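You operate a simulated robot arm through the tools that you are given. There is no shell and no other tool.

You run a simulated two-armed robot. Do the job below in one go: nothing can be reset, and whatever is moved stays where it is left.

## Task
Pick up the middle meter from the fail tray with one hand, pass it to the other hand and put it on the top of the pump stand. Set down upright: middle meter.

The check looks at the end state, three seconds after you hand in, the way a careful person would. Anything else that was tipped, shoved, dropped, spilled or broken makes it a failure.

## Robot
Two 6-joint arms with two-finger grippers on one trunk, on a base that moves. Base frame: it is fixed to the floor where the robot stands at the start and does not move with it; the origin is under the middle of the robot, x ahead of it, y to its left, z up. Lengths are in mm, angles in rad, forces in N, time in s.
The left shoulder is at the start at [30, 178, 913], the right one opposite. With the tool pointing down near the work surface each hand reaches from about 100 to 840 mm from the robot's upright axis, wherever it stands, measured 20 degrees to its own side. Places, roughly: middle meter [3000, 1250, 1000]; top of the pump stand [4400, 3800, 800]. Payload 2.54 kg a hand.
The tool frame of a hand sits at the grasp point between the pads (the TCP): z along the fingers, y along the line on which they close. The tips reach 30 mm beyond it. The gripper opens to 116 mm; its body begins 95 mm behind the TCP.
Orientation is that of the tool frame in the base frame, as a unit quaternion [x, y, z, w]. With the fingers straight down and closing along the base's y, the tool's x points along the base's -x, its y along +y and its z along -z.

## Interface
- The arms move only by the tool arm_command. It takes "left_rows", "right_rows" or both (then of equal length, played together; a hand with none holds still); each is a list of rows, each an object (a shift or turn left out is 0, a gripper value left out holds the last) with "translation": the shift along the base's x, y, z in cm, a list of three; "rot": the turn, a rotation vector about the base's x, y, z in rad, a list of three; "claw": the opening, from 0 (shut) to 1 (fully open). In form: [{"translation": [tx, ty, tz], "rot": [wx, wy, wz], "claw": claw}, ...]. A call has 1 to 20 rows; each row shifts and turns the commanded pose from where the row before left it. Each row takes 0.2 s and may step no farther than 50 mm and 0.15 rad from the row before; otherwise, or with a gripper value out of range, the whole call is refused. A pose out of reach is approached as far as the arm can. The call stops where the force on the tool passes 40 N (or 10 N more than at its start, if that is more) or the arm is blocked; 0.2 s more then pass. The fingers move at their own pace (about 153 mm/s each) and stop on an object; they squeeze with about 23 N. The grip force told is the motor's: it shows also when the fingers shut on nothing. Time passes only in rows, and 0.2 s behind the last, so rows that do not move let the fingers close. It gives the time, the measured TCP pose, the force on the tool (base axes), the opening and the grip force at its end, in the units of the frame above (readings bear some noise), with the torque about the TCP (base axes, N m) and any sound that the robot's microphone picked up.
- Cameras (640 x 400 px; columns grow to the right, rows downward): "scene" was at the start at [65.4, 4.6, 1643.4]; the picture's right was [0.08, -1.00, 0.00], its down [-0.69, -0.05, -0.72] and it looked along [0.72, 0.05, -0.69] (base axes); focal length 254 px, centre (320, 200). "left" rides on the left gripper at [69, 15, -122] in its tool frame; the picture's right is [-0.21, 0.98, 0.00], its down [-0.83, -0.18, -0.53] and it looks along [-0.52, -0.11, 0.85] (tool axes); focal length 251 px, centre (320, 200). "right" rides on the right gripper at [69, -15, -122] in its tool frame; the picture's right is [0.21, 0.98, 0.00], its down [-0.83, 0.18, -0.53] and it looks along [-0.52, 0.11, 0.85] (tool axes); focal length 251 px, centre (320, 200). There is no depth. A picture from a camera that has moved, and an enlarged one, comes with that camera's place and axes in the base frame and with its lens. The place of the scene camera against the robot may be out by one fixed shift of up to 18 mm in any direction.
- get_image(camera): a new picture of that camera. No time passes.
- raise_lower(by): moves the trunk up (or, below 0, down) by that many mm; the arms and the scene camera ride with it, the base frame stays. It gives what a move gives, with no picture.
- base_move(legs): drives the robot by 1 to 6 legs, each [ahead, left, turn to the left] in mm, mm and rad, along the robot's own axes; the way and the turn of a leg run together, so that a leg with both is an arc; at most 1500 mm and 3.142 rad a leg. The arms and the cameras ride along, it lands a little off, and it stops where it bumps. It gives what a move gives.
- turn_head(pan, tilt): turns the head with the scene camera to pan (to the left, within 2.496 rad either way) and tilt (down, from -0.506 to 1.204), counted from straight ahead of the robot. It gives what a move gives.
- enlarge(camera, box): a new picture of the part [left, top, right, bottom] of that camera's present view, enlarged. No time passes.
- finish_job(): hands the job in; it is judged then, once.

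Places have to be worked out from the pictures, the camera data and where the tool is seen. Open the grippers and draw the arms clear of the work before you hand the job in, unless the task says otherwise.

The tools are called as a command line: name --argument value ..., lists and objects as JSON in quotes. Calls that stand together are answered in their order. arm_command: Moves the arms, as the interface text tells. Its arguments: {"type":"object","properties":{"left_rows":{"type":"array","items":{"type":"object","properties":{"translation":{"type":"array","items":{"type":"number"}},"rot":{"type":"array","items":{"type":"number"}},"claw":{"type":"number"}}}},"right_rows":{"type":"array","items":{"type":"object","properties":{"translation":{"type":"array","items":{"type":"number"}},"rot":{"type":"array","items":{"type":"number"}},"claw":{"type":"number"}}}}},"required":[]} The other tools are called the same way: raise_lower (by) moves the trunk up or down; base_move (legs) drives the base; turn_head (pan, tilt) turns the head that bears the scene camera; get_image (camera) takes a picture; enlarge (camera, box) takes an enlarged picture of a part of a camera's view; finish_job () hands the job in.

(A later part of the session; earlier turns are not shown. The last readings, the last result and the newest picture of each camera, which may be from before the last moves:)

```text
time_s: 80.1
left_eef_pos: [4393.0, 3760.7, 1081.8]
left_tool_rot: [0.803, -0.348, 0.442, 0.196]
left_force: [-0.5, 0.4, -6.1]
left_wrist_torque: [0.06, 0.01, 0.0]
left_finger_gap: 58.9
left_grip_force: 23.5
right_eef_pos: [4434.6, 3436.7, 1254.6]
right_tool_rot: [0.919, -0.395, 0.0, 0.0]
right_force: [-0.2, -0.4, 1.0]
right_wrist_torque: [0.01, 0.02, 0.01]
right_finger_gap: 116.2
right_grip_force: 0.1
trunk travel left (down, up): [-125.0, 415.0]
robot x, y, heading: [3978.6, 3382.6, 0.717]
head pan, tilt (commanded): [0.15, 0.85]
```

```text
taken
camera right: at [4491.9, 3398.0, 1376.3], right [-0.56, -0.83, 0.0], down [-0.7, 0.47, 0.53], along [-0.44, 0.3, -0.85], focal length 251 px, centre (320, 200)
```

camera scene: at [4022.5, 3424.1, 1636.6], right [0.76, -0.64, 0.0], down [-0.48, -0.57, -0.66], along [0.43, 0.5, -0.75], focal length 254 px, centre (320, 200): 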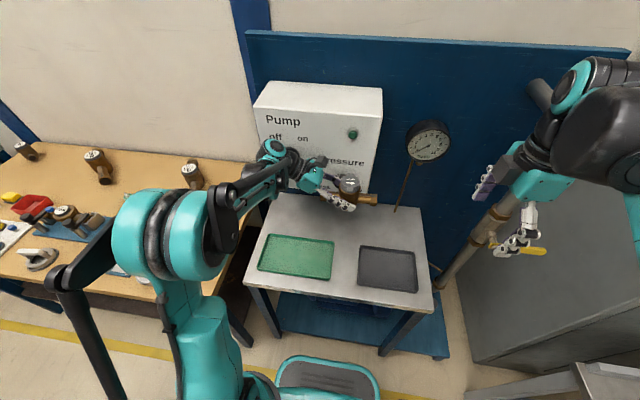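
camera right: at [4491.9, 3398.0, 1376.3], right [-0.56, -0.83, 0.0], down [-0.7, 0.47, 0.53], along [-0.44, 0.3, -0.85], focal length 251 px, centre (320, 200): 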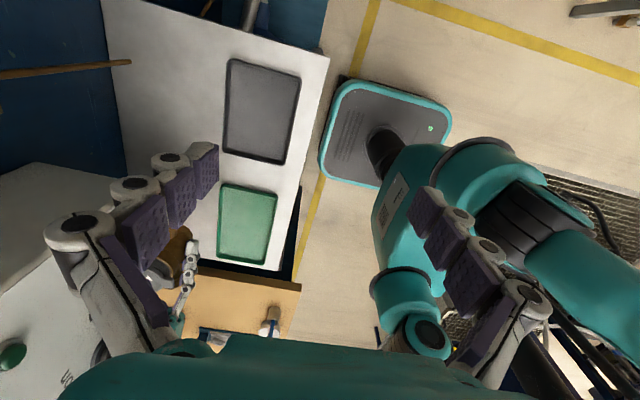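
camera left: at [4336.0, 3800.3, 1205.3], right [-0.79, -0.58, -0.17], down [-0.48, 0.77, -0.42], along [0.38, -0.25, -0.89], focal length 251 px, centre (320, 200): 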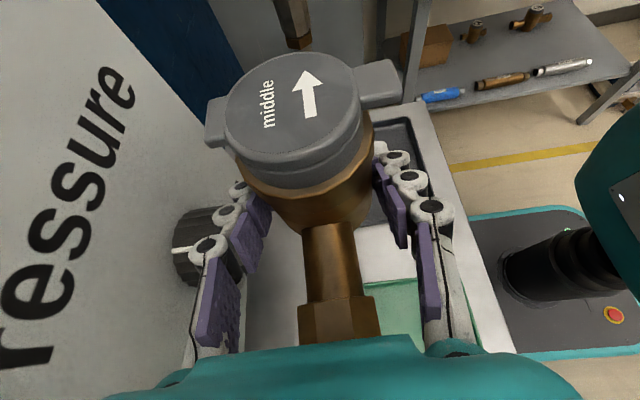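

The left finger bumped the protruding "Pressure" control box, which sticks out further than I judged; the meter still sits unchanged in the hand. I'll back straight off 250 mm and look at the box and knob.

base_move --legs '[[-250, 0, 0]]'

turn_head --pan 0.0 --tilt 0.6

get_image --camera "scene"

enlarge --camera "scene" --box '[240, 70, 440, 220]'

get_image --camera "left"

get_image --camera "right"

```text
time_s: 81.9
left_eef_pos: [4207.8, 3596.4, 1081.8]
left_tool_rot: [0.802, -0.349, 0.443, 0.196]
left_force: [-0.6, -0.4, -7.5]
left_wrist_torque: [0.07, 0.03, 0.01]
left_finger_gap: 58.7
left_grip_force: 23.1
right_eef_pos: [4247.4, 3272.9, 1254.0]
right_tool_rot: [0.919, -0.395, 0.0, 0.0]
right_force: [-0.2, 0.0, -0.1]
right_wrist_torque: [0.02, -0.03, 0.0]
right_finger_gap: 116.2
right_grip_force: 0.0
trunk travel left (down, up): [-125.0, 415.0]
robot x, y, heading: [3796.7, 3221.1, 0.714]
head pan, tilt (commanded): [0.15, 0.85]
```

```text
time_s: 82.7
left_eef_pos: [4207.6, 3597.3, 1081.7]
left_tool_rot: [0.803, -0.348, 0.442, 0.197]
left_force: [-0.7, 0.1, -6.9]
left_wrist_torque: [0.04, 0.0, -0.02]
left_finger_gap: 58.9
left_grip_force: 23.5
right_eef_pos: [4247.9, 3272.5, 1253.4]
right_tool_rot: [0.918, -0.396, 0.001, -0.001]
right_force: [0.2, -0.2, 0.0]
right_wrist_torque: [0.02, 0.0, -0.04]
right_finger_gap: 116.1
right_grip_force: 0.0
trunk travel left (down, up): [-125.0, 415.0]
robot x, y, heading: [3794.7, 3222.0, 0.719]
head pan, tilt (commanded): [0.0, 0.6]
```

```text
taken
camera scene: at [3852.5, 3259.8, 1657.4], right [0.66, -0.75, 0.0], down [-0.43, -0.37, -0.82], along [0.62, 0.54, -0.57], focal length 254 px, centre (320, 200)
```

scene: 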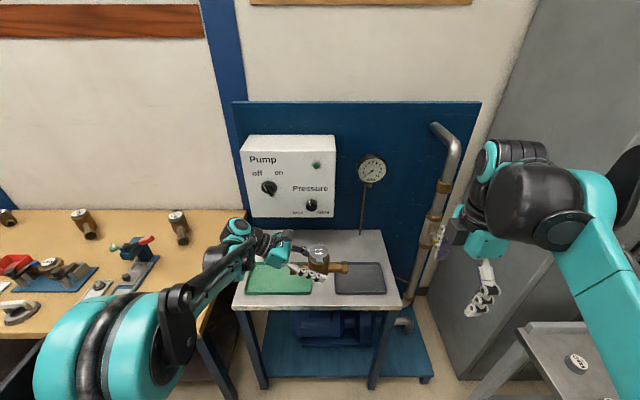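

```text
2.67 times, centred on (340, 145) of scene
camera zoom: at [3852.5, 3259.8, 1657.4], right [0.66, -0.75, 0.0], down [-0.43, -0.37, -0.82], along [0.62, 0.54, -0.57], focal length 677 px, centre (267, 347)
```

zoom: 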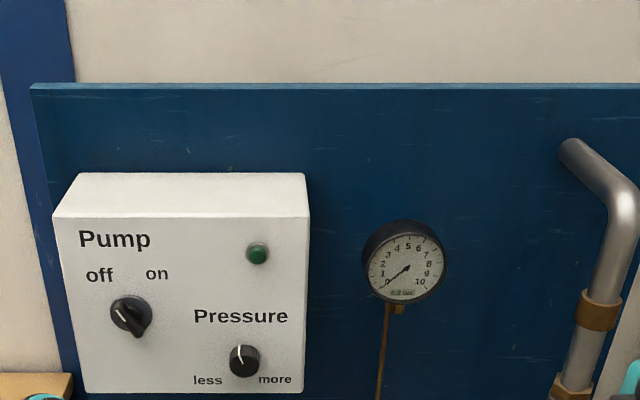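

```text
taken
camera left: at [4150.4, 3637.1, 1205.2], right [-0.8, -0.58, -0.17], down [-0.47, 0.78, -0.42], along [0.38, -0.25, -0.89], focal length 251 px, centre (320, 200)
```

left: 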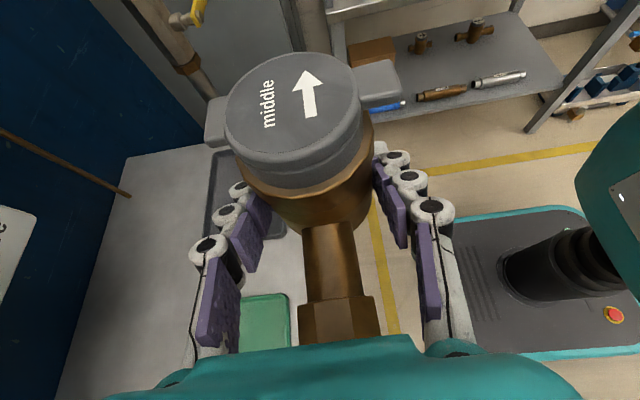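

```text
taken
camera right: at [4305.8, 3234.7, 1376.2], right [-0.56, -0.83, 0.0], down [-0.7, 0.48, 0.53], along [-0.44, 0.3, -0.85], focal length 251 px, centre (320, 200)
```

right: 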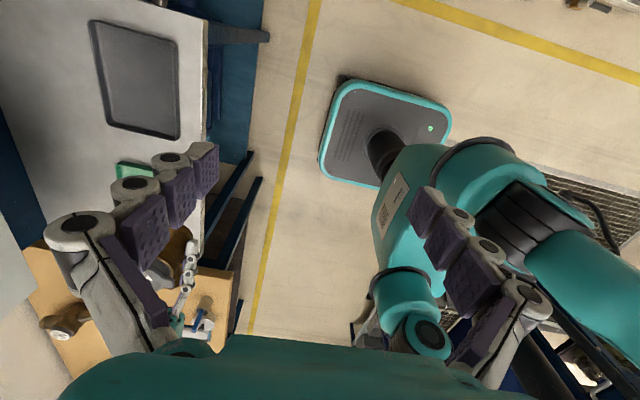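

Knobs and gauge look unchanged, and the box's underside is around z 1010, so I must bring the hand in from the robot's side instead of from the left. I'll rotate the left hand about the vertical in place (+0.78 rad first) so it will point ahead, and check that the arm follows.

arm_command --left_rows '[{"rot": [0, 0, 0.1]}, {"rot": [0, 0, 0.13]}, {"rot": [0, 0, 0.13]}, {"rot": [0, 0, 0.13]}, {"rot": [0, 0, 0.13]}, {"rot": [0, 0, 0.13]}, {"rot": [0, 0, 0.03]}, {"rot": [0, 0, 0]}]'

get_image --camera "scene"

get_image --camera "left"

```text
time_s: 84.5
left_eef_pos: [4206.8, 3596.0, 1081.8]
left_tool_rot: [0.875, -0.018, 0.484, 0.014]
left_force: [-0.1, -0.3, -8.0]
left_wrist_torque: [0.02, 0.04, 0.03]
left_finger_gap: 58.8
left_grip_force: 23.3
right_eef_pos: [4248.2, 3272.9, 1252.5]
right_tool_rot: [0.918, -0.396, 0.0, 0.0]
right_force: [-0.4, 0.7, 0.1]
right_wrist_torque: [0.0, -0.04, -0.01]
right_finger_gap: 115.9
right_grip_force: 0.0
trunk travel left (down, up): [-125.0, 415.0]
robot x, y, heading: [3794.0, 3224.9, 0.72]
head pan, tilt (commanded): [0.0, 0.6]
```

```text
taken
camera scene: at [3852.3, 3259.4, 1657.5], right [0.66, -0.75, 0.0], down [-0.43, -0.37, -0.82], along [0.62, 0.54, -0.57], focal length 254 px, centre (320, 200)
```

scene: 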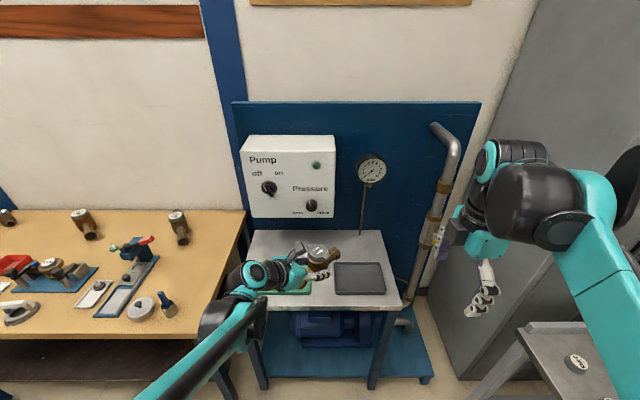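

```text
taken
camera left: at [4138.8, 3586.2, 1205.3], right [-0.16, -0.97, -0.17], down [-0.88, 0.22, -0.42], along [0.44, 0.09, -0.89], focal length 251 px, centre (320, 200)
```

left: 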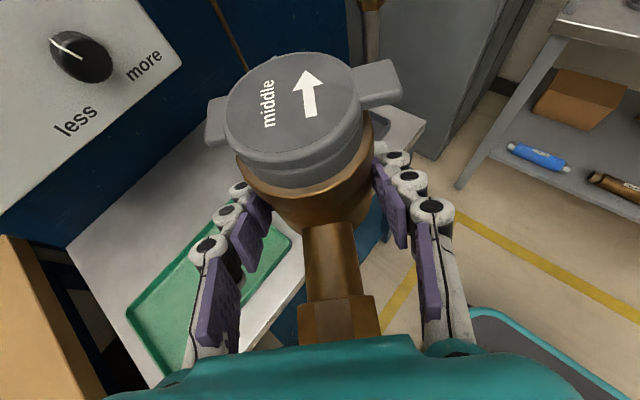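

The arm follows well (tool now 44° right of straight ahead). I'll rotate the remaining 0.77 rad so the hand points straight ahead and down.

arm_command --left_rows '[{"rot": [0, 0, 0.1]}, {"rot": [0, 0, 0.13]}, {"rot": [0, 0, 0.13]}, {"rot": [0, 0, 0.13]}, {"rot": [0, 0, 0.13]}, {"rot": [0, 0, 0.1]}, {"rot": [0, 0, 0.05]}, {"rot": [0, 0, 0]}]'

get_image --camera "scene"

get_image --camera "left"

get_image --camera "right"

```text
time_s: 86.3
left_eef_pos: [4205.7, 3600.1, 1081.0]
left_tool_rot: [0.86, 0.164, 0.476, -0.086]
left_force: [-0.8, -0.6, -6.6]
left_wrist_torque: [0.0, 0.09, -0.01]
left_finger_gap: 58.8
left_grip_force: 22.6
left hand out of reach, approached as far as the arm can: row 4, 5, 6
right_eef_pos: [4248.7, 3273.1, 1251.9]
right_tool_rot: [0.919, -0.395, 0.0, 0.0]
right_force: [0.5, -0.1, 0.6]
right_wrist_torque: [-0.02, 0.02, 0.02]
right_finger_gap: 115.9
right_grip_force: 0.1
trunk travel left (down, up): [-125.0, 415.0]
robot x, y, heading: [3792.2, 3221.9, 0.716]
head pan, tilt (commanded): [0.0, 0.6]
```

```text
taken
camera scene: at [3852.4, 3259.6, 1657.5], right [0.66, -0.75, 0.0], down [-0.43, -0.37, -0.82], along [0.62, 0.54, -0.57], focal length 254 px, centre (320, 200)
```

scene: 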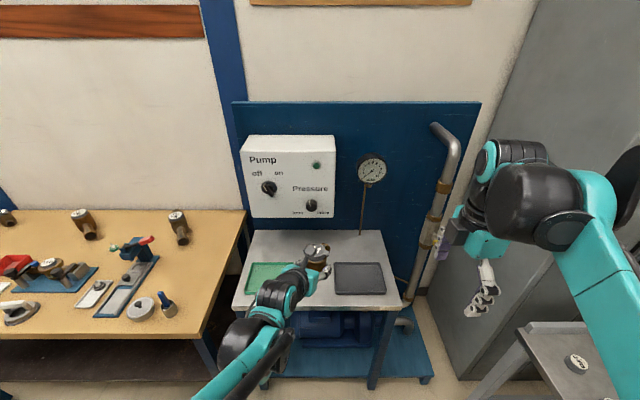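

```text
taken
camera left: at [4147.8, 3563.0, 1205.2], right [0.25, -0.95, -0.17], down [-0.89, -0.16, -0.42], along [0.37, 0.26, -0.89], focal length 251 px, centre (320, 200)
```

left: 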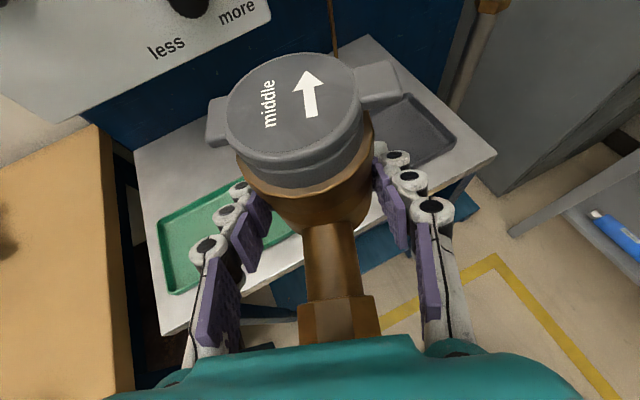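

```text
taken
camera right: at [4305.6, 3234.5, 1376.3], right [-0.56, -0.83, 0.0], down [-0.7, 0.48, 0.53], along [-0.44, 0.3, -0.85], focal length 251 px, centre (320, 200)
```

right: 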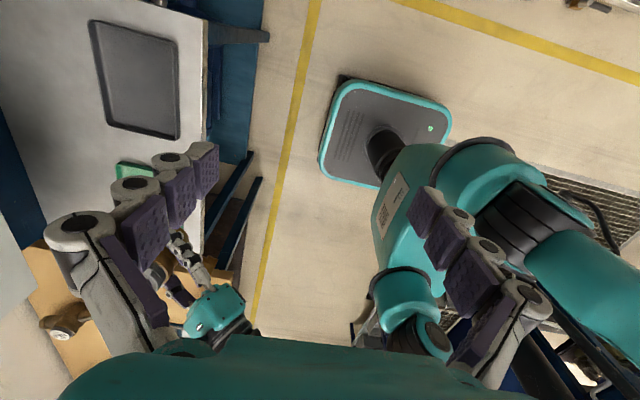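

The wrist reaches its limit with the tool about 20° right of straight ahead, which is still fine for placing. I'll turn back slightly to a well-defined reachable yaw, then lower the hand in steps so the meter's bottom comes to about z 850, while still in front of the stand.

arm_command --left_rows '[{"rot": [0, 0, -0.133]}, {"rot": [0, 0, -0.133]}, {"rot": [0, 0, -0.134]}, {"rot": [0, 0, 0]}]'

arm_command --left_rows '[{"translation": [0, 0, -2]}, {"translation": [0, 0, -2]}, {"translation": [0, 0, -2]}, {"translation": [0, 0, -2]}, {"translation": [0, 0, -2]}, {"translation": [0, 0, 0]}]'

get_image --camera "scene"

get_image --camera "left"

```text
time_s: 87.3
left_eef_pos: [4205.7, 3600.0, 1082.4]
left_tool_rot: [0.875, 0.013, 0.484, -0.002]
left_force: [-0.9, -0.7, -6.5]
left_wrist_torque: [0.02, 0.02, -0.02]
left_finger_gap: 58.6
left_grip_force: 23.1
right_eef_pos: [4249.0, 3273.9, 1253.6]
right_tool_rot: [0.918, -0.396, 0.0, 0.0]
right_force: [-0.2, 0.0, -0.7]
right_wrist_torque: [0.01, 0.0, 0.01]
right_finger_gap: 116.0
right_grip_force: 0.1
trunk travel left (down, up): [-125.0, 415.0]
robot x, y, heading: [3795.2, 3224.4, 0.72]
head pan, tilt (commanded): [0.0, 0.6]
```

```text
time_s: 88.7
left_eef_pos: [4206.0, 3599.3, 980.9]
left_tool_rot: [0.875, 0.012, 0.484, -0.001]
left_force: [-0.8, -0.5, -6.2]
left_wrist_torque: [0.01, 0.11, 0.04]
left_finger_gap: 59.0
left_grip_force: 23.4
right_eef_pos: [4248.3, 3272.0, 1253.3]
right_tool_rot: [0.919, -0.395, 0.0, 0.0]
right_force: [0.1, -0.6, -1.1]
right_wrist_torque: [0.02, 0.0, -0.02]
right_finger_gap: 115.8
right_grip_force: 0.0
trunk travel left (down, up): [-125.0, 415.0]
robot x, y, heading: [3793.6, 3222.5, 0.713]
head pan, tilt (commanded): [0.0, 0.6]
```

```text
taken
camera scene: at [3852.0, 3259.3, 1657.5], right [0.66, -0.75, 0.0], down [-0.43, -0.37, -0.82], along [0.62, 0.54, -0.57], focal length 254 px, centre (320, 200)
```

scene: 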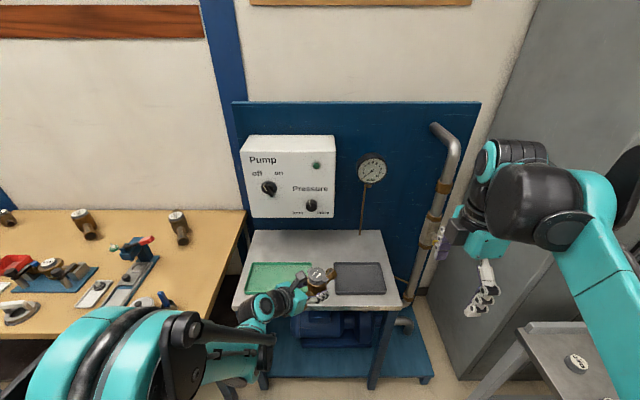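

```text
taken
camera left: at [4138.1, 3585.0, 1104.5], right [-0.09, -0.98, -0.17], down [-0.9, 0.16, -0.42], along [0.44, 0.12, -0.89], focal length 251 px, centre (320, 200)
```

left: 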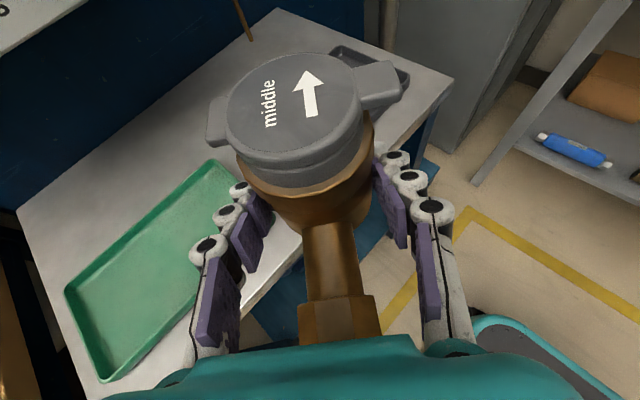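

The commanded yaw had been clipped, so the tool now points about 40° right of ahead. I'll turn it +0.3 rad again (within the limit seen) and lower a further 9.5 cm.

arm_command --left_rows '[{"rot": [0, 0, 0.1]}, {"rot": [0, 0, 0.1]}, {"rot": [0, 0, 0.1]}, {"translation": [0, 0, -2]}, {"translation": [0, 0, -2]}, {"translation": [0, 0, -2]}, {"translation": [0, 0, -2]}, {"translation": [0, 0, -1.5]}, {"translation": [0, 0, 0]}]'

get_image --camera "scene"

get_image --camera "left"

```text
time_s: 90.7
left_eef_pos: [4227.3, 3609.2, 922.7]
left_tool_rot: [0.864, 0.142, 0.477, -0.073]
left_force: [0.3, -0.7, -5.5]
left_wrist_torque: [-0.03, 0.08, -0.01]
left_finger_gap: 58.8
left_grip_force: 24.0
left hand out of reach, approached as far as the arm can: row 6, 7, 8
right_eef_pos: [4248.5, 3274.1, 1253.3]
right_tool_rot: [0.918, -0.396, 0.0, 0.0]
right_force: [-0.4, -0.5, -1.1]
right_wrist_torque: [0.01, 0.01, 0.02]
right_finger_gap: 116.0
right_grip_force: 0.1
trunk travel left (down, up): [-125.0, 415.0]
robot x, y, heading: [3797.0, 3221.0, 0.721]
head pan, tilt (commanded): [0.0, 0.6]
```

```text
taken
camera scene: at [3852.3, 3259.5, 1657.5], right [0.66, -0.75, 0.0], down [-0.43, -0.37, -0.82], along [0.62, 0.54, -0.57], focal length 254 px, centre (320, 200)
```

scene: 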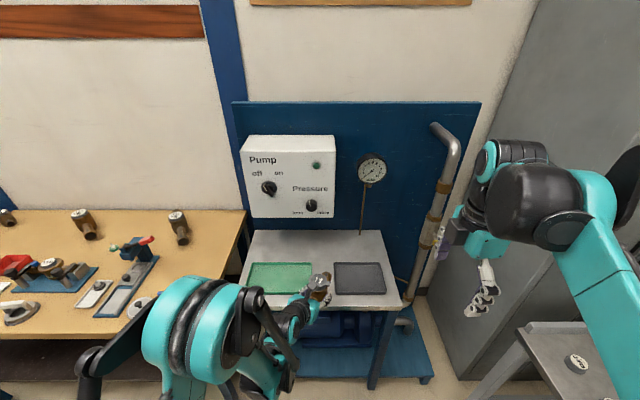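

```text
taken
camera left: at [4166.7, 3575.9, 1047.0], right [0.2, -0.96, -0.17], down [-0.9, -0.12, -0.41], along [0.38, 0.24, -0.89], focal length 251 px, centre (320, 200)
```

left: 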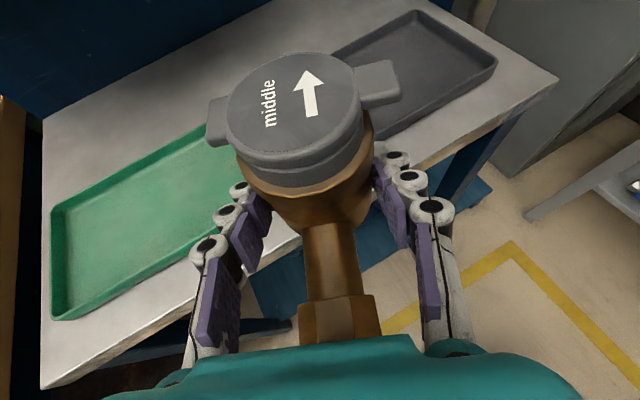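

The arm cannot fold that far down this close in. I'll raise the hand 11 cm and ease the yaw by 0.15 rad, then lower the trunk by 120 mm instead, which keeps the arm in a comfortable shape.

arm_command --left_rows '[{"translation": [0, 0, 2]}, {"translation": [0, 0, 2.5], "rot": [0, 0, -0.05]}, {"translation": [0, 0, 2.5], "rot": [0, 0, -0.05]}, {"translation": [0, 0, 2.5], "rot": [0, 0, -0.05]}, {"translation": [0, 0, 1.5]}, {"translation": [0, 0, 0]}]'

raise_lower --by -120

get_image --camera "scene"

get_image --camera "left"

get_image --camera "right"

```text
time_s: 92.1
left_eef_pos: [4226.1, 3610.9, 1033.0]
left_tool_rot: [0.871, 0.078, 0.483, -0.038]
left_force: [-0.1, 0.0, -7.1]
left_wrist_torque: [-0.01, 0.04, 0.01]
left_finger_gap: 58.8
left_grip_force: 23.1
right_eef_pos: [4248.1, 3273.3, 1252.4]
right_tool_rot: [0.918, -0.396, 0.001, 0.0]
right_force: [-0.8, 0.0, -0.5]
right_wrist_torque: [-0.03, -0.02, 0.01]
right_finger_gap: 116.0
right_grip_force: 0.0
trunk travel left (down, up): [-125.0, 415.0]
robot x, y, heading: [3795.8, 3223.7, 0.716]
head pan, tilt (commanded): [0.0, 0.6]
```

```text
time_s: 93.6
left_eef_pos: [4226.6, 3609.9, 913.7]
left_tool_rot: [0.871, 0.078, 0.483, -0.038]
left_force: [-0.1, -0.3, -7.5]
left_wrist_torque: [0.01, 0.05, 0.0]
left_finger_gap: 58.8
left_grip_force: 23.4
right_eef_pos: [4248.3, 3273.7, 1133.5]
right_tool_rot: [0.919, -0.395, 0.0, 0.0]
right_force: [0.8, -0.3, 0.5]
right_wrist_torque: [0.02, 0.0, 0.02]
right_finger_gap: 116.2
right_grip_force: 0.1
trunk travel left (down, up): [-5.0, 535.0]
robot x, y, heading: [3791.5, 3224.0, 0.712]
head pan, tilt (commanded): [0.0, 0.6]
```

```text
taken
camera scene: at [3852.2, 3259.5, 1537.6], right [0.66, -0.75, 0.0], down [-0.43, -0.37, -0.82], along [0.62, 0.54, -0.57], focal length 254 px, centre (320, 200)
```

scene: 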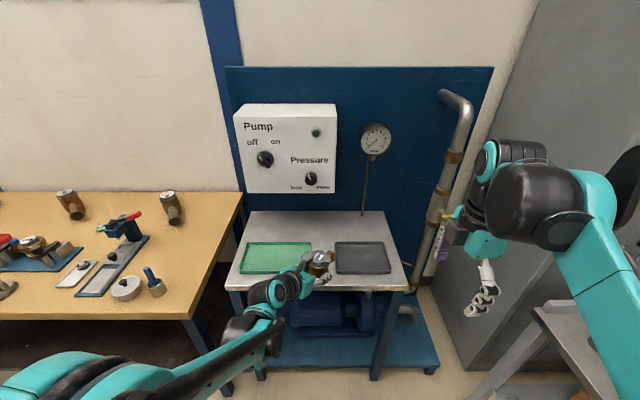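

```text
taken
camera left: at [4161.7, 3585.2, 1037.1], right [0.06, -0.98, -0.17], down [-0.91, 0.02, -0.42], along [0.41, 0.18, -0.89], focal length 251 px, centre (320, 200)
```

left: 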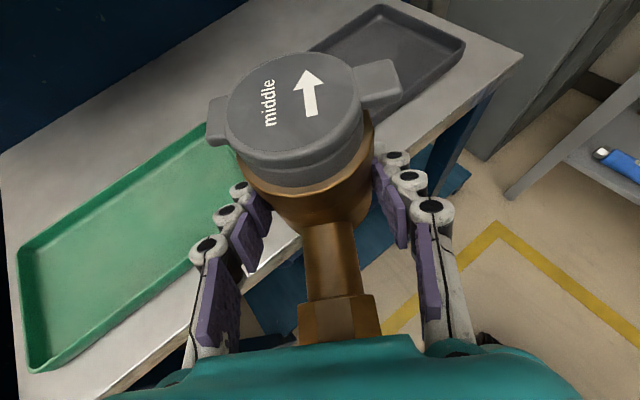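

```text
taken
camera right: at [4305.5, 3234.4, 1256.5], right [-0.56, -0.83, 0.0], down [-0.7, 0.48, 0.53], along [-0.44, 0.3, -0.85], focal length 251 px, centre (320, 200)
```

right: 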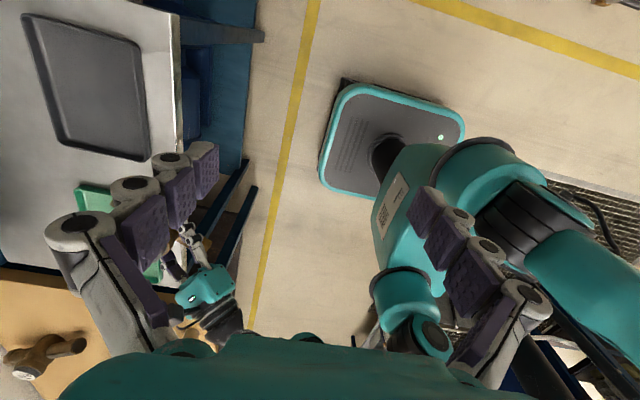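

The hand is now at z 914 with the meter's bottom about 878. I'll check the left elbow versus the neighbouring bench once more before driving in.

turn_head --pan 0.8 --tilt 0.9

get_image --camera "scene"

```text
time_s: 94.7
left_eef_pos: [4226.7, 3609.2, 913.2]
left_tool_rot: [0.872, 0.078, 0.482, -0.038]
left_force: [-0.4, -0.2, -6.8]
left_wrist_torque: [-0.06, 0.04, -0.01]
left_finger_gap: 58.6
left_grip_force: 23.0
right_eef_pos: [4247.3, 3273.4, 1133.4]
right_tool_rot: [0.918, -0.395, 0.0, 0.001]
right_force: [-0.5, -0.1, 0.0]
right_wrist_torque: [0.02, 0.02, 0.01]
right_finger_gap: 115.9
right_grip_force: 0.2
trunk travel left (down, up): [-5.0, 535.0]
robot x, y, heading: [3791.5, 3218.3, 0.719]
head pan, tilt (commanded): [0.799, 0.901]
```

```text
taken
camera scene: at [3789.9, 3276.8, 1512.7], right [1.0, -0.05, 0.0], down [-0.04, -0.78, -0.62], along [0.03, 0.62, -0.78], focal length 254 px, centre (320, 200)
```

scene: 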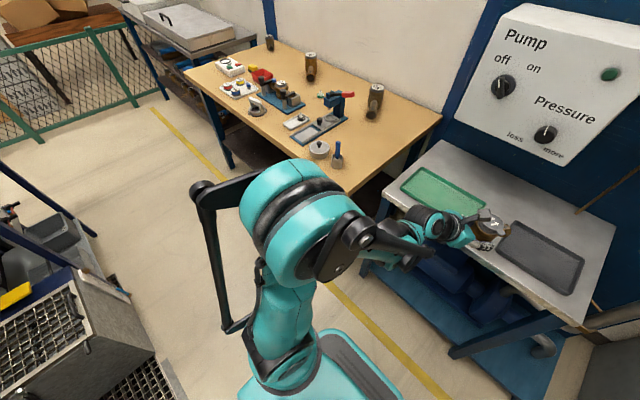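

The elbow is high (z > 1000) and stays clear of the neighbouring bench. I'll drive in 255 mm ahead and 40 mm to the right.

base_move --legs '[[130, -20, 0], [125, -20, 0]]'

turn_head --pan 0.1 --tilt 0.95

get_image --camera "scene"

get_image --camera "left"

get_image --camera "right"

```text
time_s: 96.9
left_eef_pos: [4445.5, 3747.4, 911.3]
left_tool_rot: [0.872, 0.078, 0.482, -0.038]
left_force: [-0.7, 1.0, -8.1]
left_wrist_torque: [0.02, 0.07, 0.01]
left_finger_gap: 58.6
left_grip_force: 22.7
right_eef_pos: [4468.1, 3410.0, 1133.0]
right_tool_rot: [0.919, -0.395, 0.0, 0.0]
right_force: [0.6, -0.5, -0.1]
right_wrist_torque: [0.0, 0.0, -0.01]
right_finger_gap: 116.0
right_grip_force: 0.0
trunk travel left (down, up): [-5.0, 535.0]
robot x, y, heading: [4015.0, 3362.7, 0.716]
head pan, tilt (commanded): [0.799, 0.901]
```

```text
time_s: 98.0
left_eef_pos: [4444.9, 3748.2, 912.3]
left_tool_rot: [0.872, 0.078, 0.482, -0.038]
left_force: [-0.7, -0.5, -6.2]
left_wrist_torque: [0.01, 0.07, 0.01]
left_finger_gap: 58.6
left_grip_force: 22.9
right_eef_pos: [4466.6, 3410.8, 1132.5]
right_tool_rot: [0.919, -0.395, 0.0, 0.0]
right_force: [-0.2, -0.7, 0.7]
right_wrist_torque: [-0.01, -0.01, -0.03]
right_finger_gap: 116.1
right_grip_force: 0.0
trunk travel left (down, up): [-5.0, 535.0]
robot x, y, heading: [4009.4, 3362.4, 0.72]
head pan, tilt (commanded): [0.099, 0.949]
```

```text
taken
camera scene: at [4054.2, 3392.1, 1509.1], right [0.73, -0.68, 0.0], down [-0.56, -0.59, -0.58], along [0.4, 0.42, -0.81], focal length 254 px, centre (320, 200)
```

scene: 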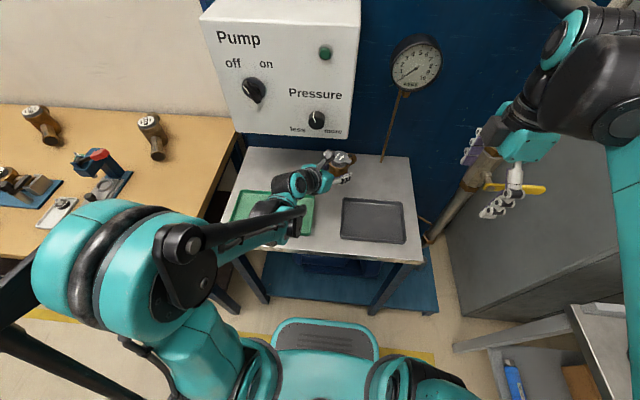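

```text
taken
camera left: at [4380.7, 3722.6, 1036.8], right [0.06, -0.98, -0.17], down [-0.91, 0.02, -0.42], along [0.41, 0.18, -0.89], focal length 251 px, centre (320, 200)
```

left: 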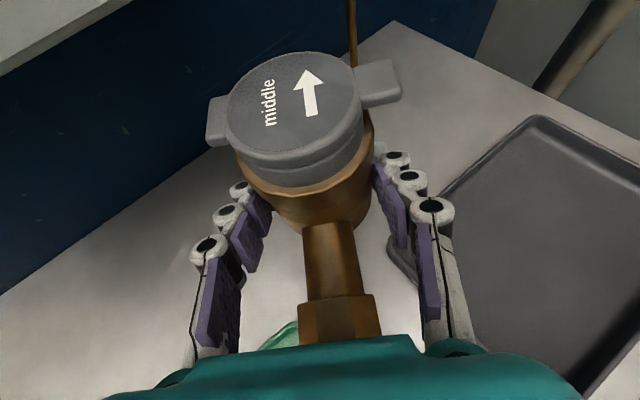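

```text
taken
camera right: at [4524.3, 3371.8, 1256.3], right [-0.56, -0.83, 0.0], down [-0.7, 0.48, 0.53], along [-0.44, 0.3, -0.85], focal length 251 px, centre (320, 200)
```

right: 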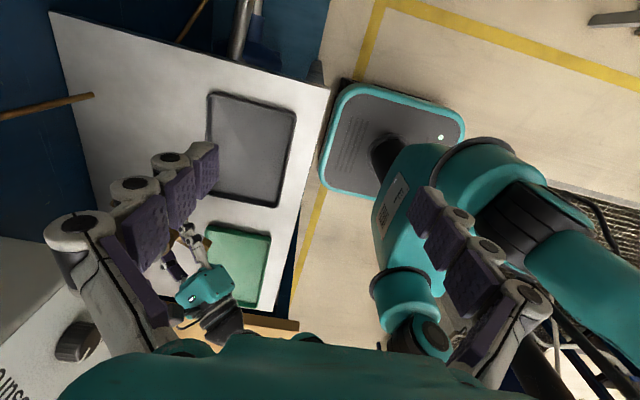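

The meter is over the free metal behind the trays (its axis about q 5821, between/behind the trays). I'll lower 3 cm, then move 37 mm further ahead, and look again.

arm_command --left_rows '[{"translation": [0, 0, -1.5]}, {"translation": [0, 0, -1.5]}, {"translation": [0.93, 0.81, 0]}, {"translation": [0.93, 0.81, 0]}, {"translation": [0.93, 0.81, 0]}, {"translation": [0, 0, 0]}]'

get_image --camera "scene"

get_image --camera "left"

enlarge --camera "right" --box '[40, 60, 340, 340]'

enlarge --camera "scene" --box '[220, 100, 420, 250]'

```text
time_s: 99.4
left_eef_pos: [4473.5, 3772.3, 883.0]
left_tool_rot: [0.872, 0.077, 0.483, -0.037]
left_force: [-0.4, -0.2, -6.9]
left_wrist_torque: [0.0, 0.06, -0.01]
left_finger_gap: 58.8
left_grip_force: 23.2
right_eef_pos: [4467.5, 3410.1, 1134.2]
right_tool_rot: [0.918, -0.396, 0.0, -0.001]
right_force: [0.0, 0.2, -0.7]
right_wrist_torque: [0.0, 0.0, -0.02]
right_finger_gap: 116.1
right_grip_force: 0.1
trunk travel left (down, up): [-5.0, 535.0]
robot x, y, heading: [4014.6, 3363.5, 0.713]
head pan, tilt (commanded): [0.099, 0.949]
```

```text
taken
camera scene: at [4054.2, 3392.0, 1509.1], right [0.73, -0.68, 0.0], down [-0.56, -0.59, -0.58], along [0.4, 0.42, -0.81], focal length 254 px, centre (320, 200)
```

scene: 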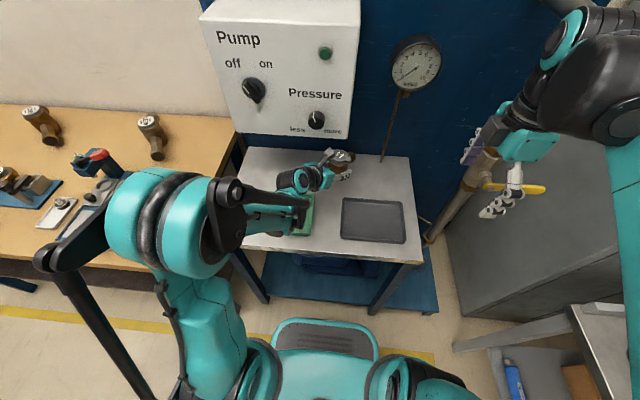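

```text
taken
camera left: at [4408.8, 3746.6, 1006.9], right [0.06, -0.98, -0.17], down [-0.91, 0.02, -0.42], along [0.41, 0.18, -0.89], focal length 251 px, centre (320, 200)
```

left: 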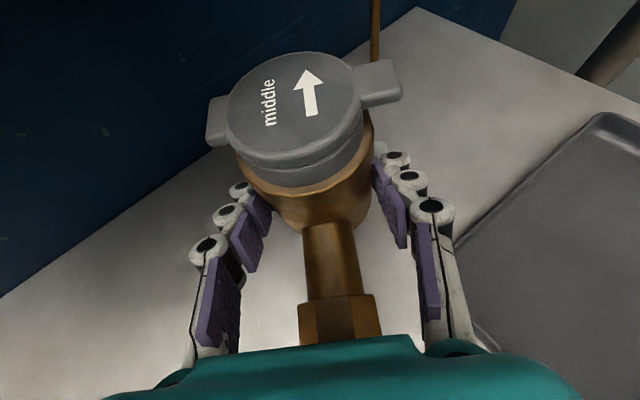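

```text
1.43 times, centred on (190, 200) of right
camera zoom: at [4524.3, 3371.7, 1256.3], right [-0.56, -0.83, 0.0], down [-0.7, 0.48, 0.53], along [-0.44, 0.3, -0.85], focal length 359 px, centre (506, 200)
```

zoom: 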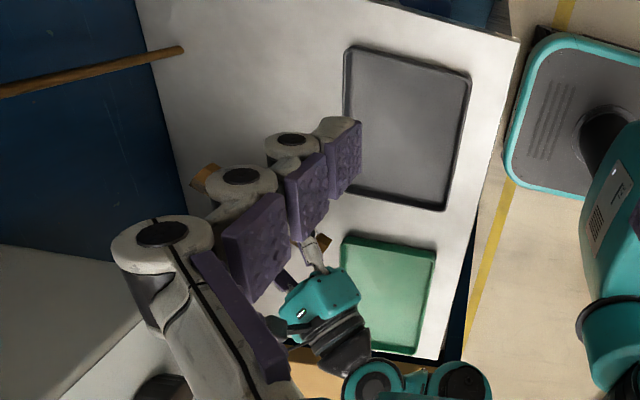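

```text
2.67 times, centred on (320, 175) of scene
camera zoom: at [4054.2, 3392.0, 1509.1], right [0.73, -0.68, 0.0], down [-0.56, -0.59, -0.58], along [0.4, 0.42, -0.81], focal length 677 px, centre (320, 267)
```

zoom: 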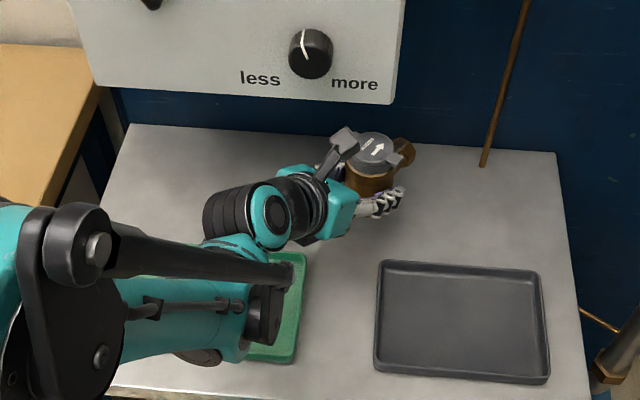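

The meter is well placed: behind the trays and ~125 mm from the back panel. I'll lower 4 cm, with the force reading to watch.

arm_command --left_rows '[{"translation": [0, 0, -1]}, {"translation": [0, 0, -1]}, {"translation": [0, 0, -1]}, {"translation": [0, 0, -1]}, {"translation": [0, 0, 0]}]'

get_image --camera "left"

enlarge --camera "scene" --box '[220, 100, 420, 250]'

```text
time_s: 100.6
left_eef_pos: [4474.7, 3770.7, 842.9]
left_tool_rot: [0.871, 0.077, 0.483, -0.037]
left_force: [-0.3, 0.9, -7.6]
left_wrist_torque: [0.0, 0.05, 0.01]
left_finger_gap: 58.8
left_grip_force: 22.9
right_eef_pos: [4466.4, 3409.3, 1133.7]
right_tool_rot: [0.918, -0.396, -0.001, -0.001]
right_force: [-0.1, 0.0, -0.3]
right_wrist_torque: [-0.01, -0.02, 0.0]
right_finger_gap: 116.1
right_grip_force: 0.1
trunk travel left (down, up): [-5.0, 535.0]
robot x, y, heading: [4016.3, 3360.5, 0.719]
head pan, tilt (commanded): [0.099, 0.949]
```

```text
taken
camera left: at [4409.1, 3746.6, 966.9], right [0.06, -0.98, -0.17], down [-0.91, 0.02, -0.42], along [0.41, 0.18, -0.89], focal length 251 px, centre (320, 200)
```

left: 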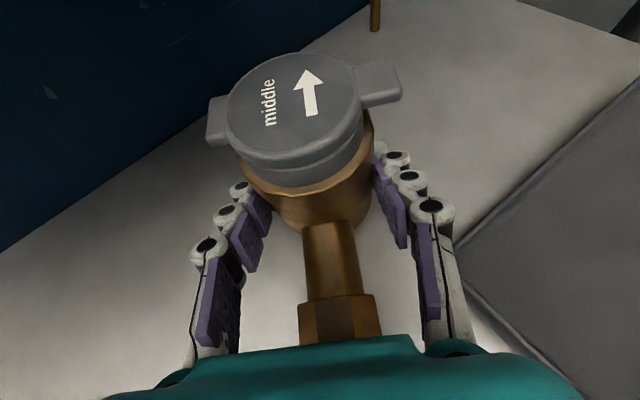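

```text
2.67 times, centred on (320, 175) of scene
camera zoom: at [4054.2, 3392.0, 1509.1], right [0.73, -0.68, 0.0], down [-0.56, -0.59, -0.58], along [0.4, 0.42, -0.81], focal length 677 px, centre (320, 267)
```

zoom: 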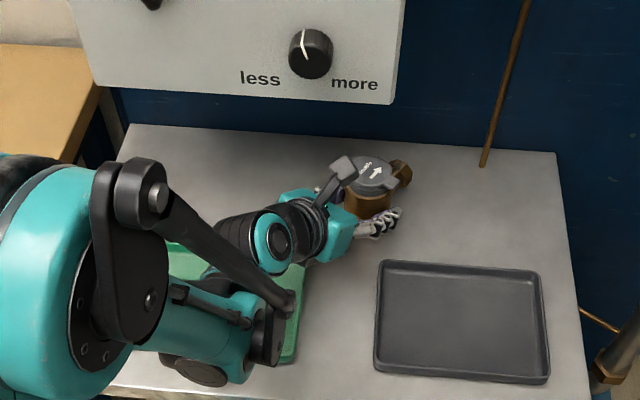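

No contact yet (weight still fully on the hand). I'll lower in 4 mm steps and check the force.

arm_command --left_rows '[{"translation": [0, 0, -0.4]}, {"translation": [0, 0, -0.4]}, {"translation": [0, 0, -0.3]}, {"translation": [0, 0, 0]}]'

get_image --camera "left"

```text
time_s: 101.6
left_eef_pos: [4471.9, 3771.3, 833.5]
left_tool_rot: [0.871, 0.078, 0.483, -0.038]
left_force: [0.6, 0.4, 17.3]
left_wrist_torque: [0.19, -0.29, -0.04]
left_finger_gap: 58.1
left_grip_force: 23.0
right_eef_pos: [4464.8, 3408.3, 1134.8]
right_tool_rot: [0.919, -0.395, 0.002, -0.001]
right_force: [0.3, 0.5, -0.1]
right_wrist_torque: [-0.01, 0.01, -0.02]
right_finger_gap: 115.9
right_grip_force: 0.1
trunk travel left (down, up): [-5.0, 535.0]
robot x, y, heading: [4012.5, 3360.9, 0.717]
head pan, tilt (commanded): [0.099, 0.949]
```

```text
taken
camera left: at [4407.8, 3745.7, 956.9], right [0.06, -0.98, -0.17], down [-0.91, 0.02, -0.42], along [0.42, 0.18, -0.89], focal length 251 px, centre (320, 200)
```

left: 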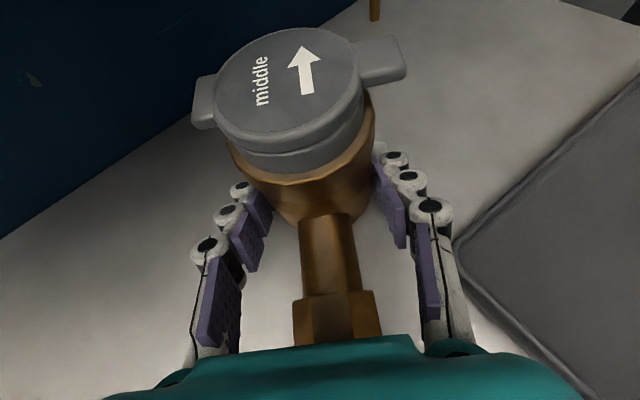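

Contact: the meter stands on the metal (17 N up-force) and slid a few mm up in the grip. I'll ease off the press by 3 mm and check before releasing.

arm_command --left_rows '[{"translation": [0, 0, 0.2]}, {"translation": [0, 0, 0.1]}, {"translation": [0, 0, 0]}]'

get_image --camera "left"

enlarge --camera "scene" --box '[290, 110, 390, 190]'

```text
time_s: 102.4
left_eef_pos: [4473.7, 3769.7, 834.8]
left_tool_rot: [0.872, 0.077, 0.482, -0.037]
left_force: [0.0, 0.5, -6.5]
left_wrist_torque: [-0.03, 0.07, 0.0]
left_finger_gap: 57.8
left_grip_force: 22.8
right_eef_pos: [4468.3, 3409.5, 1132.6]
right_tool_rot: [0.918, -0.396, 0.0, 0.0]
right_force: [0.3, 0.1, 0.3]
right_wrist_torque: [0.0, -0.01, 0.0]
right_finger_gap: 115.9
right_grip_force: 0.1
trunk travel left (down, up): [-5.0, 535.0]
robot x, y, heading: [4013.7, 3361.1, 0.719]
head pan, tilt (commanded): [0.099, 0.949]
```

```text
taken
camera left: at [4408.6, 3746.5, 958.3], right [0.06, -0.98, -0.17], down [-0.91, 0.02, -0.42], along [0.41, 0.18, -0.89], focal length 251 px, centre (320, 200)
```

left: 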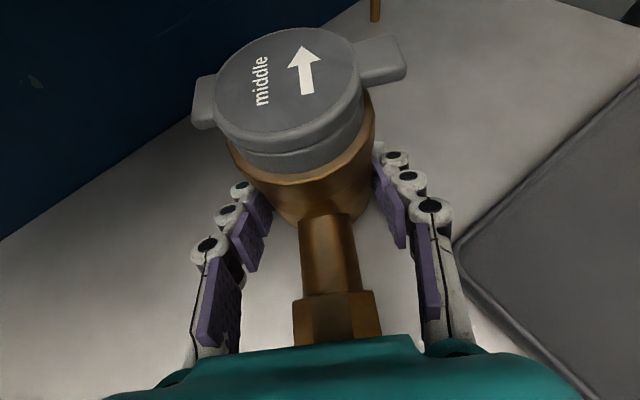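

```text
5.00 times, centred on (340, 150) of scene
camera zoom: at [4054.3, 3392.1, 1509.0], right [0.73, -0.68, 0.0], down [-0.56, -0.59, -0.58], along [0.4, 0.42, -0.81], focal length 1270 px, centre (220, 450)
```

zoom: 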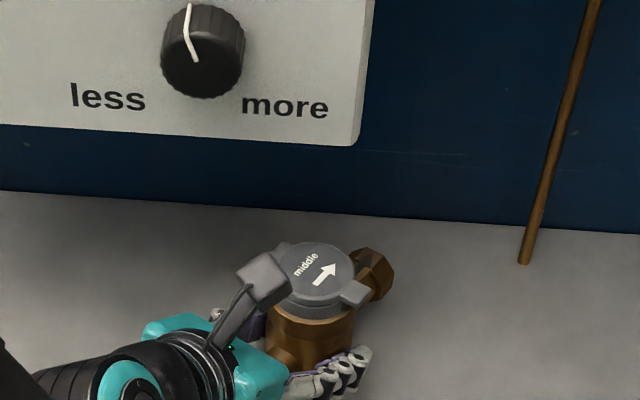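

enlarge --camera "left" --box '[180, 10, 440, 190]'

enlarge --camera "right" --box '[100, 130, 240, 330]'

```text
2.22 times, centred on (310, 100) of left
camera zoom: at [4408.6, 3746.5, 958.3], right [0.06, -0.98, -0.17], down [-0.91, 0.02, -0.42], along [0.41, 0.18, -0.89], focal length 559 px, centre (342, 422)
```

zoom: 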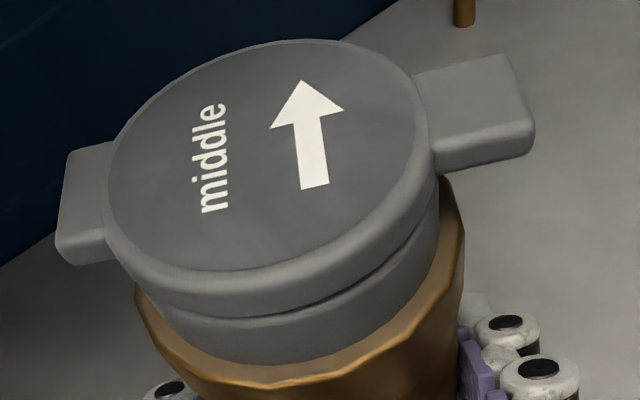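

```text
2.00 times, centred on (170, 230) of right
camera zoom: at [4524.4, 3371.8, 1256.2], right [-0.56, -0.83, 0.0], down [-0.7, 0.48, 0.53], along [-0.44, 0.3, -0.85], focal length 503 px, centre (620, 140)
```

zoom: 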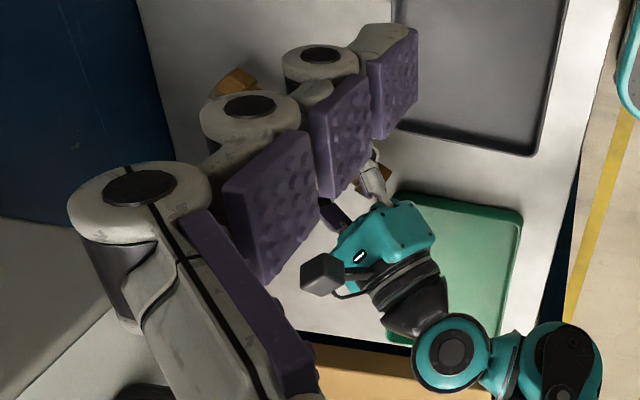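

The force reads just the weight again, so it's hovering within a millimetre or so of the surface. I'll move the right hand slightly ahead to use its camera for an independent side view of the meter.

arm_command --right_rows '[{"translation": [2.4, 0.7, 0]}, {"translation": [2.4, 0.7, 0]}, {"translation": [2.4, 0.7, 0]}, {"translation": [2.2, 0.7, 0]}, {"translation": [0, 0, 0]}]'

get_image --camera "right"

```text
time_s: 103.6
left_eef_pos: [4473.2, 3771.8, 833.6]
left_tool_rot: [0.871, 0.077, 0.483, -0.038]
left_force: [-0.1, 0.3, -7.1]
left_wrist_torque: [0.04, 0.05, -0.02]
left_finger_gap: 58.0
left_grip_force: 22.9
right_eef_pos: [4561.4, 3439.5, 1134.3]
right_tool_rot: [0.919, -0.395, 0.0, 0.0]
right_force: [-0.2, 0.9, -0.3]
right_wrist_torque: [0.03, -0.06, 0.01]
right_finger_gap: 116.0
right_grip_force: 0.1
trunk travel left (down, up): [-5.0, 535.0]
robot x, y, heading: [4016.6, 3363.4, 0.713]
head pan, tilt (commanded): [0.099, 0.949]
```

```text
taken
camera right: at [4618.3, 3400.5, 1256.6], right [-0.56, -0.83, 0.0], down [-0.7, 0.48, 0.53], along [-0.44, 0.3, -0.85], focal length 251 px, centre (320, 200)
```

right: 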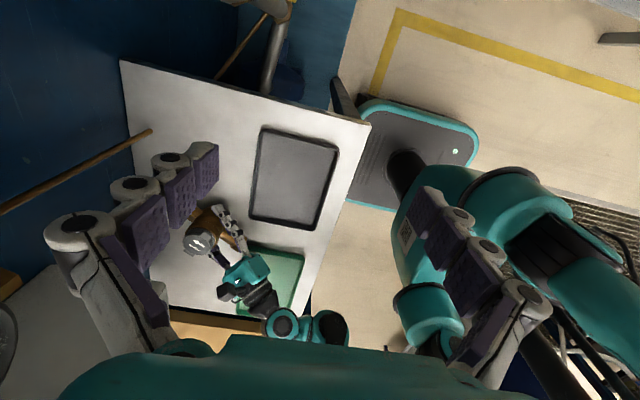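

enlarge --camera "right" --box '[160, 180, 300, 290]'

```text
3.64 times, centred on (230, 235) of right
camera zoom: at [4618.3, 3400.5, 1256.6], right [-0.56, -0.83, 0.0], down [-0.7, 0.48, 0.53], along [-0.44, 0.3, -0.85], focal length 914 px, centre (647, 73)
```

zoom: 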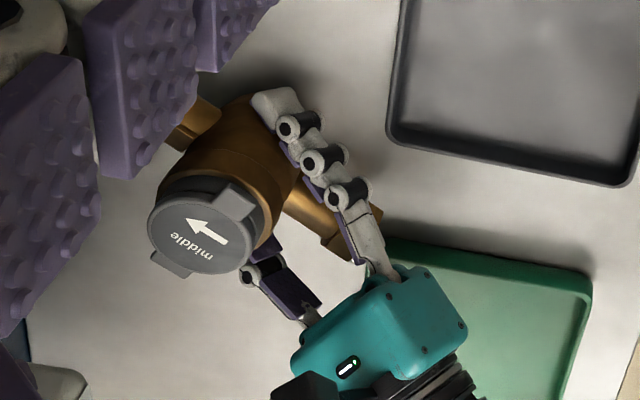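

The side view matches an upright meter within about 2 mm, with its bottom at the surface (~z 803). I'll lower 1.5 mm to rest it lightly and read the force.

arm_command --left_rows '[{"translation": [0, 0, -0.15]}, {"translation": [0, 0, 0]}, {"translation": [0, 0, 0]}]'

```text
time_s: 104.4
left_eef_pos: [4474.2, 3770.5, 834.2]
left_tool_rot: [0.872, 0.077, 0.483, -0.037]
left_force: [-0.5, -0.4, -6.2]
left_wrist_torque: [-0.04, 0.08, 0.0]
left_finger_gap: 57.9
left_grip_force: 23.5
right_eef_pos: [4560.9, 3440.1, 1133.3]
right_tool_rot: [0.919, -0.395, 0.0, -0.001]
right_force: [-0.1, 0.8, -0.1]
right_wrist_torque: [-0.02, 0.01, -0.03]
right_finger_gap: 115.7
right_grip_force: 0.0
trunk travel left (down, up): [-5.0, 535.0]
robot x, y, heading: [4014.4, 3358.8, 0.714]
head pan, tilt (commanded): [0.099, 0.949]
```

Still hanging on the hand (−6 N), so I'll lower another 1.5 mm.

arm_command --left_rows '[{"translation": [0, 0, -0.15]}, {"translation": [0, 0, 0]}, {"translation": [0, 0, 0]}]'

get_image --camera "left"

```text
time_s: 105.2
left_eef_pos: [4473.2, 3771.1, 832.9]
left_tool_rot: [0.871, 0.077, 0.484, -0.038]
left_force: [4.7, 3.7, 15.7]
left_wrist_torque: [0.24, 0.09, -0.01]
left_finger_gap: 58.0
left_grip_force: 23.2
right_eef_pos: [4560.1, 3438.5, 1134.3]
right_tool_rot: [0.919, -0.395, 0.001, -0.001]
right_force: [0.4, -0.3, -0.7]
right_wrist_torque: [0.04, -0.03, 0.02]
right_finger_gap: 116.0
right_grip_force: 0.0
trunk travel left (down, up): [-5.0, 535.0]
robot x, y, heading: [4012.4, 3360.0, 0.714]
head pan, tilt (commanded): [0.099, 0.949]
```

```text
taken
camera left: at [4408.3, 3746.3, 956.9], right [0.06, -0.98, -0.17], down [-0.91, 0.02, -0.42], along [0.42, 0.18, -0.89], focal length 251 px, centre (320, 200)
```

left: 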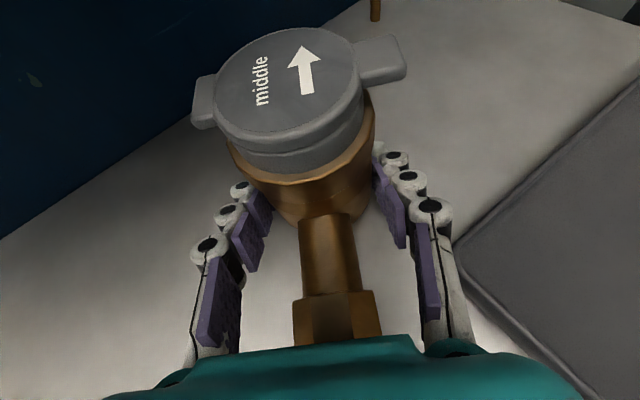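

The meter is firmly on the surface. I'll ease off 1 mm, then open the fingers gently to about 85 mm (not fully, to stay clear of the grey tray).

arm_command --left_rows '[{"translation": [0, 0, 0.1]}, {"translation": [0, 0, 0]}, {"claw": 0.54}, {"claw": 0.58}, {"claw": 0.64}, {"claw": 0.7}, {"claw": 0.74}, {"claw": 0.74}]'

get_image --camera "left"

enlarge --camera "right" --box '[160, 180, 300, 290]'

```text
time_s: 107.0
left_eef_pos: [4472.7, 3772.7, 833.2]
left_tool_rot: [0.872, 0.078, 0.483, -0.038]
left_force: [0.3, 0.1, 0.3]
left_wrist_torque: [-0.04, 0.02, 0.0]
left_finger_gap: 85.9
left_grip_force: 0.1
right_eef_pos: [4559.9, 3439.4, 1134.1]
right_tool_rot: [0.918, -0.395, -0.001, 0.0]
right_force: [0.4, 0.1, 0.0]
right_wrist_torque: [-0.02, 0.0, 0.01]
right_finger_gap: 116.1
right_grip_force: 0.1
trunk travel left (down, up): [-5.0, 535.0]
robot x, y, heading: [4012.3, 3363.1, 0.711]
head pan, tilt (commanded): [0.099, 0.949]
```

```text
taken
camera left: at [4408.4, 3746.5, 957.0], right [0.06, -0.98, -0.17], down [-0.91, 0.02, -0.42], along [0.41, 0.18, -0.89], focal length 251 px, centre (320, 200)
```

left: 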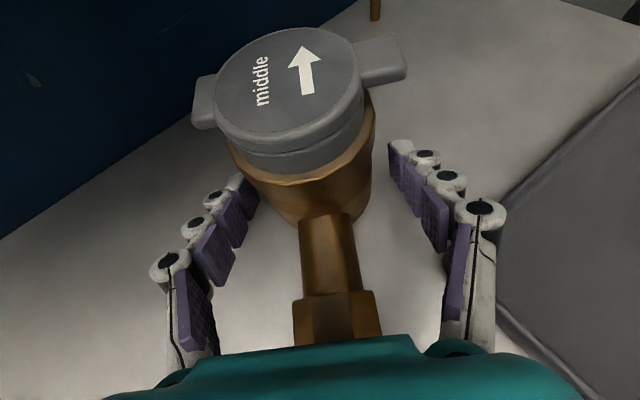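

```text
3.64 times, centred on (230, 235) of right
camera zoom: at [4617.9, 3400.1, 1256.8], right [-0.56, -0.83, 0.0], down [-0.7, 0.48, 0.53], along [-0.44, 0.3, -0.85], focal length 914 px, centre (647, 73)
```

zoom: 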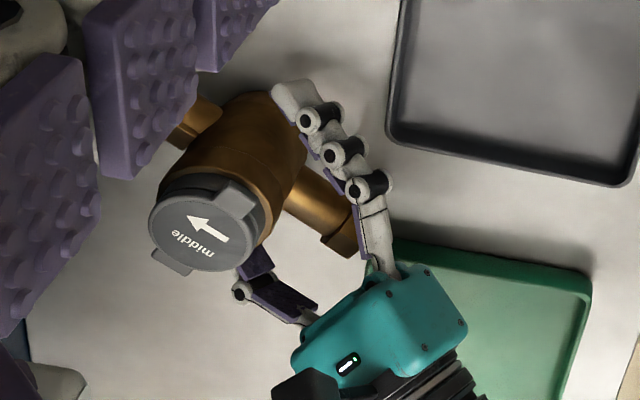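

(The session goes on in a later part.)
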